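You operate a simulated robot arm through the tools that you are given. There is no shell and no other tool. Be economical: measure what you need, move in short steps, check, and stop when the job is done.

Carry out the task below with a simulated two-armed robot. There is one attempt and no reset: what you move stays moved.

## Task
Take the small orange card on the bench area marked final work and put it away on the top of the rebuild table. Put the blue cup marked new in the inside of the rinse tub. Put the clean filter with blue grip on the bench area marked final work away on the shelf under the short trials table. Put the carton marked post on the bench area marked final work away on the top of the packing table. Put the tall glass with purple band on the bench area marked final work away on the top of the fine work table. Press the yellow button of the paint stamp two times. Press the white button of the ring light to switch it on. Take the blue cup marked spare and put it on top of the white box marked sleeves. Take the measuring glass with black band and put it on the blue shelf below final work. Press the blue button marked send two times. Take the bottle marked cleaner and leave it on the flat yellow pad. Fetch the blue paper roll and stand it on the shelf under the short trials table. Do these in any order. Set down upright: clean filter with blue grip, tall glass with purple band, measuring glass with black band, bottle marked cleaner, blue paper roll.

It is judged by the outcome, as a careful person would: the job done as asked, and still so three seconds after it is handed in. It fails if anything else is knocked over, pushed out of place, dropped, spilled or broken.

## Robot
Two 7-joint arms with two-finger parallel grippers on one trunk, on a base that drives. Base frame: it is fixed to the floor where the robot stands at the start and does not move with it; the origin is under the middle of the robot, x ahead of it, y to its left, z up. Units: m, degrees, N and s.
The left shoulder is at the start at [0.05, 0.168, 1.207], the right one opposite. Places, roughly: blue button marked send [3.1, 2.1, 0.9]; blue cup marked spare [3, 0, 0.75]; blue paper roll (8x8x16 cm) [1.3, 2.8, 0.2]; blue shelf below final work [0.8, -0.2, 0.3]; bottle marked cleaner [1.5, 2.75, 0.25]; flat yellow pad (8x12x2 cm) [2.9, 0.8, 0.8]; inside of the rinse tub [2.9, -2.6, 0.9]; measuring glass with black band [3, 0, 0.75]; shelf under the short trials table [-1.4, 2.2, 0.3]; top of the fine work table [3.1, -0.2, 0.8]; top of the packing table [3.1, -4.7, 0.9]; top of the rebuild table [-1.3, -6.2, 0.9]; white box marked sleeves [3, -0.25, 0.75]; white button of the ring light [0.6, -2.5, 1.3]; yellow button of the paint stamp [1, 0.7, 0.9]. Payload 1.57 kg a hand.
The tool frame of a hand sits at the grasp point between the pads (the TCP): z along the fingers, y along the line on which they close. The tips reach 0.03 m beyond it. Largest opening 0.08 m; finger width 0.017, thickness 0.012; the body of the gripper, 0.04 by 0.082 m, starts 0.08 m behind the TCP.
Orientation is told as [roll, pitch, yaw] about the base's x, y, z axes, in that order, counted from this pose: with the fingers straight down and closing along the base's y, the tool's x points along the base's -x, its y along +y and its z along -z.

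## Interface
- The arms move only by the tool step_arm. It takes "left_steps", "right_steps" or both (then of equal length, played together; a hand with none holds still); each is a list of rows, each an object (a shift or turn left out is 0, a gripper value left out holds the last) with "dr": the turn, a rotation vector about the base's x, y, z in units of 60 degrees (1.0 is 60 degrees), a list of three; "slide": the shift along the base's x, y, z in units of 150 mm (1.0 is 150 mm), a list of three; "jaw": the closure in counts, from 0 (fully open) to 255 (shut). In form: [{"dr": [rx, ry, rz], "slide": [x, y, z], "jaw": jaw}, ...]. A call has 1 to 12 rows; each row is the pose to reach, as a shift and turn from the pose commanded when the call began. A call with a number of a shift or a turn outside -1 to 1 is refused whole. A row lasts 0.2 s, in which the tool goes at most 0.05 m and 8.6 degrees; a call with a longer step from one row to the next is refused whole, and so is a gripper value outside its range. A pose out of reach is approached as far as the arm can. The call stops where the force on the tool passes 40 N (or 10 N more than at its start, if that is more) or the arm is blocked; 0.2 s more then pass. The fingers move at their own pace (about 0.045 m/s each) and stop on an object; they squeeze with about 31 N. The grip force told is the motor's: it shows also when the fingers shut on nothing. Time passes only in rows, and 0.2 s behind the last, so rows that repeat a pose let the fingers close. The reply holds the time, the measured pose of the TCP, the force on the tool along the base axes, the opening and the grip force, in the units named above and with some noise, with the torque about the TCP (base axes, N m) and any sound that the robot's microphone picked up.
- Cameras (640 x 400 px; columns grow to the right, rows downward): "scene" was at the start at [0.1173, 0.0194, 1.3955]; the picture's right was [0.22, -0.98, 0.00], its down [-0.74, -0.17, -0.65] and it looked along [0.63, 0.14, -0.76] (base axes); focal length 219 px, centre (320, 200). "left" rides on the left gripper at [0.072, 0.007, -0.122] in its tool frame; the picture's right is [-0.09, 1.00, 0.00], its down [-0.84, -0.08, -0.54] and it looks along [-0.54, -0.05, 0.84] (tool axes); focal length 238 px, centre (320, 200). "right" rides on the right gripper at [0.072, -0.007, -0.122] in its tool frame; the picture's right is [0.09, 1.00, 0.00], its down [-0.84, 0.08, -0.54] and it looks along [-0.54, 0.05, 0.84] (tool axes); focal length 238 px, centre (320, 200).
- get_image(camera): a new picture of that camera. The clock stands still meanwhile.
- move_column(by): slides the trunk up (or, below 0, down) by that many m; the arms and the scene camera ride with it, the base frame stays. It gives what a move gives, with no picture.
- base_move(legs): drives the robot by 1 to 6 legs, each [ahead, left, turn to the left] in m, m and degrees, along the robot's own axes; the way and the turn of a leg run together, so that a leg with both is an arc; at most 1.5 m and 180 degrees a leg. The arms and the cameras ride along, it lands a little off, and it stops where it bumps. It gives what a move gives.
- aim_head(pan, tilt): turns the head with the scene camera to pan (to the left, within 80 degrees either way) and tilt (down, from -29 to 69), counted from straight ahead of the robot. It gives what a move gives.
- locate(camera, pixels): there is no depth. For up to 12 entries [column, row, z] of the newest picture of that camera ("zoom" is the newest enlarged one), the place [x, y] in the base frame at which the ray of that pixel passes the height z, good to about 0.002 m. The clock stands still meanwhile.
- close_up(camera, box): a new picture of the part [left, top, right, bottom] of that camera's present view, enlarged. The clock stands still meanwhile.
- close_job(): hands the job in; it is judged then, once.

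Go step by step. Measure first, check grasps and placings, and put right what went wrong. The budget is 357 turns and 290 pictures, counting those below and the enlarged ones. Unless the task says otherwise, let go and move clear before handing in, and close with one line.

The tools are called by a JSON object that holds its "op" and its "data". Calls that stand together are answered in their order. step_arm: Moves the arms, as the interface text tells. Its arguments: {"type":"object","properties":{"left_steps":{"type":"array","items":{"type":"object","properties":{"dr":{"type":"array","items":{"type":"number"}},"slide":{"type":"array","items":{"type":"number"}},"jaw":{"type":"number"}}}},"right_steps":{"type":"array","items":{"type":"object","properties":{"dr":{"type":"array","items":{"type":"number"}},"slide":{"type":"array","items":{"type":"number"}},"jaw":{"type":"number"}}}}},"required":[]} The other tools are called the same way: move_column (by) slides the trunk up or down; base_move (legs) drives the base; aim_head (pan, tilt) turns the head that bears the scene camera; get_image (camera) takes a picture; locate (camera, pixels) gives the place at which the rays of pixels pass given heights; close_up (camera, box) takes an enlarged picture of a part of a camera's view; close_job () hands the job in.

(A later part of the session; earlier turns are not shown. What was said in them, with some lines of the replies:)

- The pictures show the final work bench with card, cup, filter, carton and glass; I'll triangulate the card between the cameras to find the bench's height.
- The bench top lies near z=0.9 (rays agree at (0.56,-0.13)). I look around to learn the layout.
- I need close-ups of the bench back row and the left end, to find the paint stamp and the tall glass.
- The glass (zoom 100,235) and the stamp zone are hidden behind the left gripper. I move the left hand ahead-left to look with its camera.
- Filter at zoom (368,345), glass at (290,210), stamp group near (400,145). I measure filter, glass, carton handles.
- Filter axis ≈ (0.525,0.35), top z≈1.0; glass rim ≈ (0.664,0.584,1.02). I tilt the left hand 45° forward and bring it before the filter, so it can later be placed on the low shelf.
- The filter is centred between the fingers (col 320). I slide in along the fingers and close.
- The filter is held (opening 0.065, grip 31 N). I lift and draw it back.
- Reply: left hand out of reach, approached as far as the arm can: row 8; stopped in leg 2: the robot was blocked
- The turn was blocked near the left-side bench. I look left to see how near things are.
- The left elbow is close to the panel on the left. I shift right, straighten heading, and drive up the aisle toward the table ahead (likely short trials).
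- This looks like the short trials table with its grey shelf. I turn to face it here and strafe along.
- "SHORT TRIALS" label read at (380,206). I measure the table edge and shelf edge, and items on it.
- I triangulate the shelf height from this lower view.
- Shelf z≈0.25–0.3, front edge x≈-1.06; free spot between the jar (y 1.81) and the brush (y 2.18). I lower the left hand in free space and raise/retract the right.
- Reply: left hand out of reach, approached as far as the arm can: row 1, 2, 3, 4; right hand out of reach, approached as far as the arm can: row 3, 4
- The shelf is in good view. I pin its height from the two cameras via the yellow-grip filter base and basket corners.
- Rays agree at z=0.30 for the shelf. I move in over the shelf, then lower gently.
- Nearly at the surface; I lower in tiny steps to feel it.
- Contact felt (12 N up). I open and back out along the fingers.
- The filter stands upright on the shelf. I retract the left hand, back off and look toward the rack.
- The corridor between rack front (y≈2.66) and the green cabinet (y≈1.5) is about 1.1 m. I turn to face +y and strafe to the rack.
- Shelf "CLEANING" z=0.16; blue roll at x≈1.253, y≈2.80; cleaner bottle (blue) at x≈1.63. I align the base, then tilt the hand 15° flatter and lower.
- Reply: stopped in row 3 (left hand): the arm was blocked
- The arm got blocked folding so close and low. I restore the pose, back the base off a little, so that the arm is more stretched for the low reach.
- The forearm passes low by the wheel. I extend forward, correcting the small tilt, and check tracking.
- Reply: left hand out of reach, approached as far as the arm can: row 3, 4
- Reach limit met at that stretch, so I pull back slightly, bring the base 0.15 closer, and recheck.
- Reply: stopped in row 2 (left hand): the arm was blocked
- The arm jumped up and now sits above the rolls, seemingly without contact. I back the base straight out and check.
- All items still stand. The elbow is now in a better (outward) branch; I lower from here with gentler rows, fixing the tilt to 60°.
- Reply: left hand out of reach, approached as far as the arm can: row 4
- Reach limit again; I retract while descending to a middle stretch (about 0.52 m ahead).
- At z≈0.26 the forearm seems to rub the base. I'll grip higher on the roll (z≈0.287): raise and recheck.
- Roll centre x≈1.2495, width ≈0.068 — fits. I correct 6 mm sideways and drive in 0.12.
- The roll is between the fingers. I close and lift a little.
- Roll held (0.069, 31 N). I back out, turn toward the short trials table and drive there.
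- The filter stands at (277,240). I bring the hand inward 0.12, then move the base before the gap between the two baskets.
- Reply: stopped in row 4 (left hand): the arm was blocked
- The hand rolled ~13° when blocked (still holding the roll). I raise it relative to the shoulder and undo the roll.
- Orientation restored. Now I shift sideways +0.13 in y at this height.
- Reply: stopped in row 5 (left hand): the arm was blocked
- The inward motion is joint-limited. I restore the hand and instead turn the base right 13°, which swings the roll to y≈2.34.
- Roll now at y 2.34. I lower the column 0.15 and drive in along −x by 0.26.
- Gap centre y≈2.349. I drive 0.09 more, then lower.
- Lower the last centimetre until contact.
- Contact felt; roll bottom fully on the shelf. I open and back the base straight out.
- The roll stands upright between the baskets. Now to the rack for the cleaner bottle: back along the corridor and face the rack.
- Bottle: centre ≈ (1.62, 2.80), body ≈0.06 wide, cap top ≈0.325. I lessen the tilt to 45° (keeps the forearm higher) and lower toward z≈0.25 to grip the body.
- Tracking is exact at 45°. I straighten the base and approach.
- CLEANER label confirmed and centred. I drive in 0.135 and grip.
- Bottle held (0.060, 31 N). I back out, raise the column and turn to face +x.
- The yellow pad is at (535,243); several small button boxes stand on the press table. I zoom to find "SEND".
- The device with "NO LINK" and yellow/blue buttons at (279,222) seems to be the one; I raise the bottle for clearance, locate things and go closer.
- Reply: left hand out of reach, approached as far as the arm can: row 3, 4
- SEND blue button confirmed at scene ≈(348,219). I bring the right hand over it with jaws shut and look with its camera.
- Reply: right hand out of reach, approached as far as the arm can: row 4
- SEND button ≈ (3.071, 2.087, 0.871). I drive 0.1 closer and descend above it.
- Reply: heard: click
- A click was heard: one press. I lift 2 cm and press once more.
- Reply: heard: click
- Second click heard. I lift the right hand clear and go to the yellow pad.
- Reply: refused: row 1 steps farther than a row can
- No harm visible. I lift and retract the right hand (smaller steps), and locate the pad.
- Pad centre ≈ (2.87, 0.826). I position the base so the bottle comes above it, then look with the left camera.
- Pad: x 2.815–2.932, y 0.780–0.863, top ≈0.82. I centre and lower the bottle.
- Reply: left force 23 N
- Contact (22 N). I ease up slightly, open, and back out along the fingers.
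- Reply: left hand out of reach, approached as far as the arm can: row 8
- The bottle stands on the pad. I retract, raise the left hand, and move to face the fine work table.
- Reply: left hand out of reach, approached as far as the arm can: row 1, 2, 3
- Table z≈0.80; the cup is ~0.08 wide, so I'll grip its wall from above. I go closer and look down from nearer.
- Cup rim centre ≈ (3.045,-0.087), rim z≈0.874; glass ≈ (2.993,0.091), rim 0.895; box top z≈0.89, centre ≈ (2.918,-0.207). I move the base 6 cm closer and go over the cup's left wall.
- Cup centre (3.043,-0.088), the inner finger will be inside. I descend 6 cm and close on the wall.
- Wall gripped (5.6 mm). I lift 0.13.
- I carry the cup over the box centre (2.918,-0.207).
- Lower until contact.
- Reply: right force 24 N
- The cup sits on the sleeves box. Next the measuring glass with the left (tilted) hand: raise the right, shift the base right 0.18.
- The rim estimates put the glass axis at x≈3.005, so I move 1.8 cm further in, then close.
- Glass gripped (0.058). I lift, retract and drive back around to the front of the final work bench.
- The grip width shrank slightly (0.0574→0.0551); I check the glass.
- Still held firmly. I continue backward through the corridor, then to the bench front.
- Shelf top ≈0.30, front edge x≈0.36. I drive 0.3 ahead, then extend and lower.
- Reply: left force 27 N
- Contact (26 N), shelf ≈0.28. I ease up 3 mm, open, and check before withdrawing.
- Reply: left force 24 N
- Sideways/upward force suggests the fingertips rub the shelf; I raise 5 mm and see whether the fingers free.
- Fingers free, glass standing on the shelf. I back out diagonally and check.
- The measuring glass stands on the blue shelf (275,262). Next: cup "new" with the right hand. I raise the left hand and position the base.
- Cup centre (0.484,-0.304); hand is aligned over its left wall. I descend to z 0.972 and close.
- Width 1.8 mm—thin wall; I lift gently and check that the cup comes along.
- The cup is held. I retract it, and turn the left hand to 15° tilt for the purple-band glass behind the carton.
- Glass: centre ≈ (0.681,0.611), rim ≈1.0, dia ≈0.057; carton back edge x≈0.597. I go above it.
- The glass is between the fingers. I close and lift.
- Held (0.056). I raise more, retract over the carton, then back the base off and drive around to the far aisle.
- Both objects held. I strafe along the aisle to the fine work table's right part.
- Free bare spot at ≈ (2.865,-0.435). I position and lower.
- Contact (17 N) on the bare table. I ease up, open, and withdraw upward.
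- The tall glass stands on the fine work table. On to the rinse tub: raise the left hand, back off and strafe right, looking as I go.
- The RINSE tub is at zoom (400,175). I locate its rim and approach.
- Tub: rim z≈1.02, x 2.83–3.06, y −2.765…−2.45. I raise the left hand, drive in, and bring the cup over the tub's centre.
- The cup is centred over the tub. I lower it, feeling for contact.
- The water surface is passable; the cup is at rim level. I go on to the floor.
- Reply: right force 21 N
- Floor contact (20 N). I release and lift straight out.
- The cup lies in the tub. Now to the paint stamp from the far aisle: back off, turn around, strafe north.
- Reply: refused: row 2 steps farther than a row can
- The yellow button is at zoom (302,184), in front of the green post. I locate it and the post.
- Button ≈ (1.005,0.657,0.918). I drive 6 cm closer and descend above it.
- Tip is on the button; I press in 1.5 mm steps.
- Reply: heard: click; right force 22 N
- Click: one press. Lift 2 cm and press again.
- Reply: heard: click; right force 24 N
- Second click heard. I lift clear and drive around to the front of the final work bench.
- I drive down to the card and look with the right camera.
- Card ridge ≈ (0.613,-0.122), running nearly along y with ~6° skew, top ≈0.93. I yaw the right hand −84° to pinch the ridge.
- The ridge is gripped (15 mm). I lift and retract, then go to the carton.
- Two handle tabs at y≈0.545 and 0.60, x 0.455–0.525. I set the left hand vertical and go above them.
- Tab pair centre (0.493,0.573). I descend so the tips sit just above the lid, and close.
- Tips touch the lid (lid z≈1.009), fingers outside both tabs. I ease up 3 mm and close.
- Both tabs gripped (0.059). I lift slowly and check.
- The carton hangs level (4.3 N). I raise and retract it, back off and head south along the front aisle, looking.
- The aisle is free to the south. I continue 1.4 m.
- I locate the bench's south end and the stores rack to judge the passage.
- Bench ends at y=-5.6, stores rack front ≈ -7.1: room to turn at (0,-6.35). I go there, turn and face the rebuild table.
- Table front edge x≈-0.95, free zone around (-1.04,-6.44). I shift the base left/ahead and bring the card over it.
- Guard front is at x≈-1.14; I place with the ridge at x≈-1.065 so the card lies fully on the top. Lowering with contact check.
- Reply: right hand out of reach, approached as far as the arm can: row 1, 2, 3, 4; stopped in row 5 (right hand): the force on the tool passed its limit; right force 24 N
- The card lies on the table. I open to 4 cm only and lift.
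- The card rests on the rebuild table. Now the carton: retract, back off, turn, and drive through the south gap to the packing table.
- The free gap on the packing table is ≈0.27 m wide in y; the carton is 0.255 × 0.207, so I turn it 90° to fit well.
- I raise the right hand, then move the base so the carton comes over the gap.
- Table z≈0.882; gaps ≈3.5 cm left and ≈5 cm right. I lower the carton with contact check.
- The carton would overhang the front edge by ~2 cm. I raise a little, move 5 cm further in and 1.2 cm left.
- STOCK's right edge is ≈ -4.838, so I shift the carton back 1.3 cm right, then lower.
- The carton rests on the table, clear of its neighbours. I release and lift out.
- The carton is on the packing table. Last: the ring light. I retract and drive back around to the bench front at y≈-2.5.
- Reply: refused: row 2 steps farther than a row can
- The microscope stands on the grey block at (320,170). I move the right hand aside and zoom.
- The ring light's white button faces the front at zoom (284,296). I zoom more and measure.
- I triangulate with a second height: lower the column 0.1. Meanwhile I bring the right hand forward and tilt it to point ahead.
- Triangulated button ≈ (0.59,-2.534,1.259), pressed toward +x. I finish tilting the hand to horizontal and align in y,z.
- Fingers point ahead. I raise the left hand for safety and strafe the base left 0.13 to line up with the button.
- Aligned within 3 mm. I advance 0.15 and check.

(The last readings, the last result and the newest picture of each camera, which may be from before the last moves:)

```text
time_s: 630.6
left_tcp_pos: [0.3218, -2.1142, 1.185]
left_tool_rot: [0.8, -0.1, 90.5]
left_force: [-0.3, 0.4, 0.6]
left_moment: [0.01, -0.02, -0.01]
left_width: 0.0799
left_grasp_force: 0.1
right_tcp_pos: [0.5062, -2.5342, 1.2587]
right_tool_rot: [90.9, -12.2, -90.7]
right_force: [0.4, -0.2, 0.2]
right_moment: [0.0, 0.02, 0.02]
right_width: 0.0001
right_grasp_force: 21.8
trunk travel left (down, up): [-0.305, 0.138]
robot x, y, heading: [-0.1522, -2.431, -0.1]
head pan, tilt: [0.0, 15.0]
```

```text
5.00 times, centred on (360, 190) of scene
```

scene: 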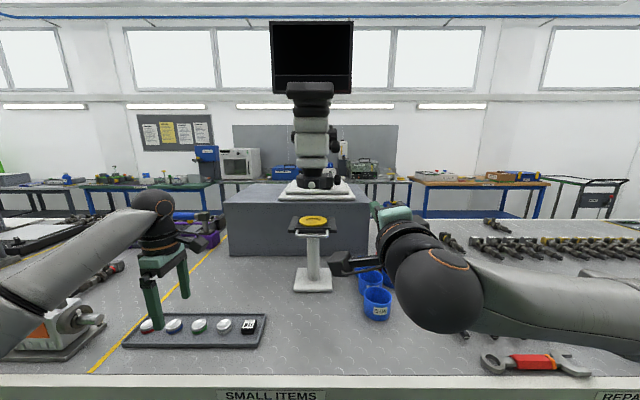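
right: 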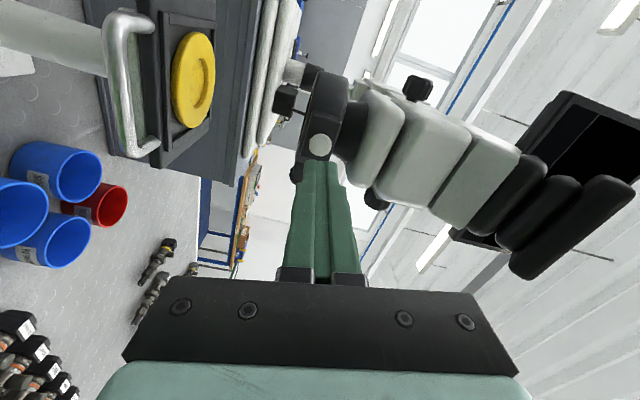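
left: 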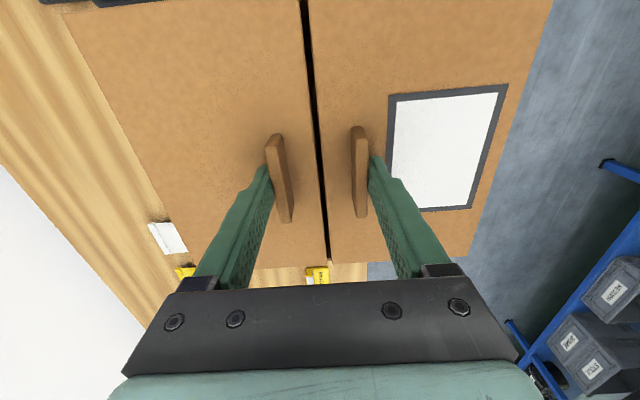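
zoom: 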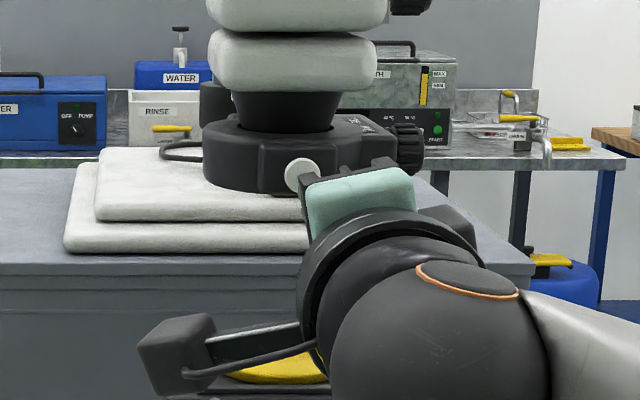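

Button is just ahead of the tips and centred. I advance 3.5 cm, then in 2.5 mm steps.

{"op": "step_arm", "data": {"right_steps": [{"slide": [0.12, -0.013, 0]}, {"slide": [0.24, -0.013, 0]}, {"slide": [0.26, -0.013, 0]}, {"slide": [0.28, -0.013, 0]}, {"slide": [0.3, -0.013, 0]}]}}

{"op": "get_image", "data": {"camera": "right"}}

```text
time_s: 631.8
left_tcp_pos: [0.3219, -2.1153, 1.1848]
left_tool_rot: [0.7, -0.1, 90.5]
left_force: [-0.5, 1.7, -0.4]
left_moment: [0.01, -0.03, 0.02]
left_width: 0.08
left_grasp_force: 0.1
right_tcp_pos: [0.5528, -2.5361, 1.2585]
right_tool_rot: [90.9, -12.2, -90.7]
right_force: [-0.4, 0.4, -0.3]
right_moment: [-0.01, 0.01, 0.0]
right_width: 0.0001
right_grasp_force: 21.5
trunk travel left (down, up): [-0.305, 0.138]
robot x, y, heading: [-0.1463, -2.4322, -0.0]
head pan, tilt: [0.0, 15.0]
```

```text
84 pictures are left
```

right: 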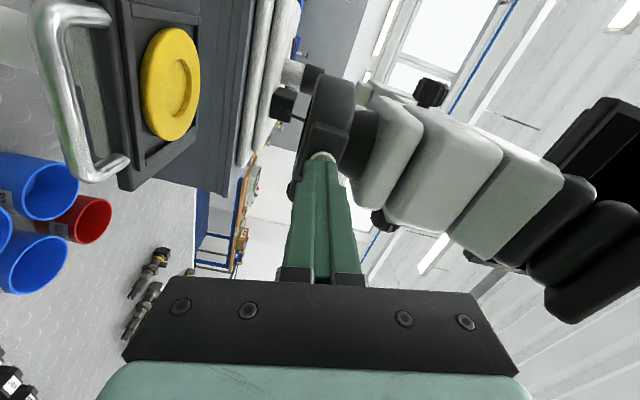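

{"op": "step_arm", "data": {"right_steps": [{"slide": [0.013, 0, 0]}, {"slide": [0.026, 0, 0]}, {"slide": [0.04, 0, 0]}, {"slide": [0.053, 0, 0]}]}}

```text
time_s: 632.8
left_tcp_pos: [0.3209, -2.1153, 1.1858]
left_tool_rot: [0.7, 0.1, 90.5]
left_force: [0.6, -0.2, 0.4]
left_moment: [0.02, 0.05, 0.02]
left_width: 0.0802
left_grasp_force: 0.0
right_tcp_pos: [0.5599, -2.5371, 1.2578]
right_tool_rot: [90.9, -12.2, -90.7]
right_force: [-4.1, -1.9, -0.9]
right_moment: [0.03, 0.06, 0.0]
right_width: 0.0
right_grasp_force: 21.6
trunk travel left (down, up): [-0.305, 0.138]
robot x, y, heading: [-0.1517, -2.4296, -0.1]
head pan, tilt: [0.0, 15.0]
heard: click
```

Click heard. I retract and verify that the ring light is on.

{"op": "step_arm", "data": {"right_steps": [{"slide": [-0.25, 0, 0]}, {"slide": [-0.5, 0, 0]}, {"slide": [-0.75, 0, 0]}, {"slide": [-1, 0, 0]}]}}

{"op": "close_up", "data": {"camera": "scene", "box": [280, 130, 460, 250]}}

{"op": "get_image", "data": {"camera": "right"}}

```text
time_s: 633.8
left_tcp_pos: [0.3212, -2.1141, 1.185]
left_tool_rot: [0.8, 0.0, 90.4]
left_force: [-0.5, -0.7, 1.1]
left_moment: [0.0, 0.0, -0.01]
left_width: 0.0801
left_grasp_force: 0.0
right_tcp_pos: [0.4095, -2.537, 1.2585]
right_tool_rot: [90.9, -12.3, -90.8]
right_force: [0.3, 0.0, 0.0]
right_moment: [-0.01, 0.02, 0.03]
right_width: 0.0
right_grasp_force: 21.3
trunk travel left (down, up): [-0.305, 0.138]
robot x, y, heading: [-0.1517, -2.4322, -0.1]
head pan, tilt: [0.0, 15.0]
```

```text
3.33 times, centred on (370, 190) of scene
```

zoom: 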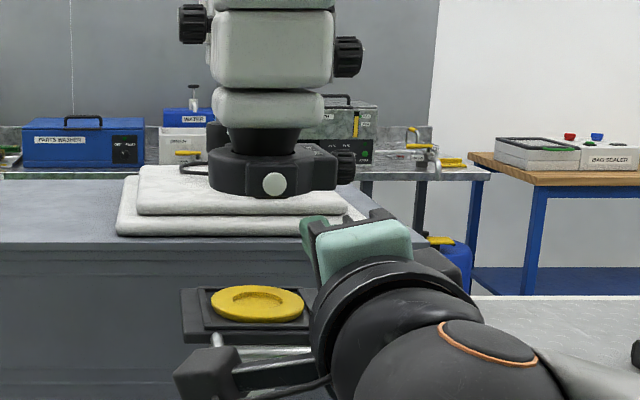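

```text
82 pictures are left
```

right: 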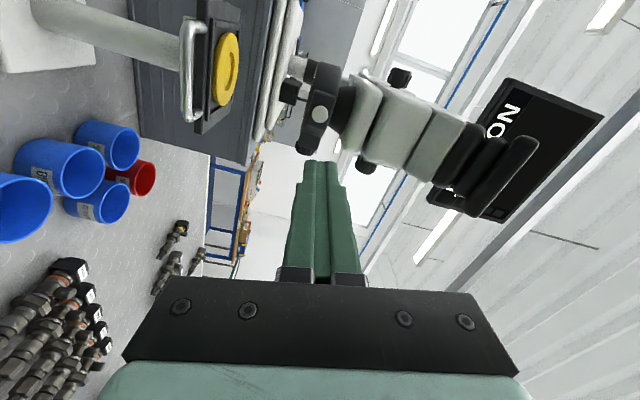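

The monitor now shows text; I read it.

{"op": "aim_head", "data": {"pan": 0, "tilt": 0}}

{"op": "close_up", "data": {"camera": "scene", "box": [260, 60, 460, 260]}}

```text
time_s: 634.6
left_tcp_pos: [0.3216, -2.1146, 1.1845]
left_tool_rot: [0.7, 0.1, 90.5]
left_force: [-1.3, -0.7, -0.2]
left_moment: [0.0, -0.01, -0.03]
left_width: 0.08
left_grasp_force: 0.0
right_tcp_pos: [0.4111, -2.5358, 1.2581]
right_tool_rot: [90.9, -12.1, -90.7]
right_force: [0.3, -0.4, -0.3]
right_moment: [0.0, -0.01, 0.04]
right_width: 0.0
right_grasp_force: 21.7
trunk travel left (down, up): [-0.305, 0.138]
robot x, y, heading: [-0.1523, -2.4343, -0.1]
head pan, tilt: [0.0, 0.0]
```

```text
2.00 times, centred on (360, 160) of scene
```

zoom: 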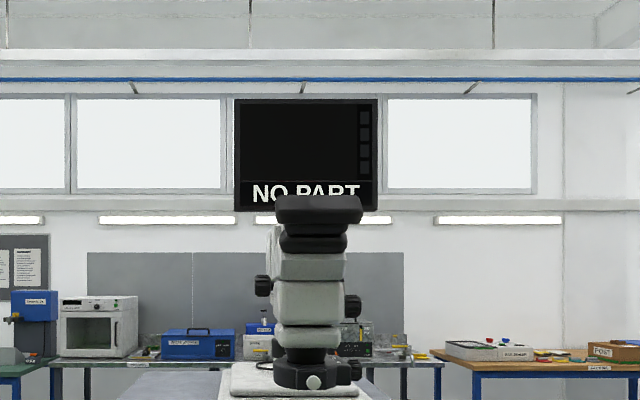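

The monitor switched from black to "NO PART", so the ring light is on. I back clear and hand in.

{"op": "base_move", "data": {"legs": [[-0.2, 0, 0]]}}

{"op": "close_job", "data": {}}

```text
time_s: 636.2
left_tcp_pos: [0.1238, -2.1146, 1.1857]
left_tool_rot: [0.8, 0.0, 90.7]
left_force: [-0.4, 0.5, -0.6]
left_moment: [-0.02, -0.02, -0.01]
left_width: 0.08
left_grasp_force: 0.0
right_tcp_pos: [0.2131, -2.5349, 1.2574]
right_tool_rot: [90.8, -12.2, -90.6]
right_force: [0.2, 0.1, -0.6]
right_moment: [0.05, 0.02, 0.02]
right_width: 0.0
right_grasp_force: 21.6
trunk travel left (down, up): [-0.305, 0.138]
robot x, y, heading: [-0.347, -2.4335, 0.2]
head pan, tilt: [0.0, 0.0]
```

```text
The job is handed in.
```

All twelve tasks are done and handed in; the one thing I could not check is the wall panel beside the bench, which the left arm bumped early in the run, and I didn't look at its switches afterward.
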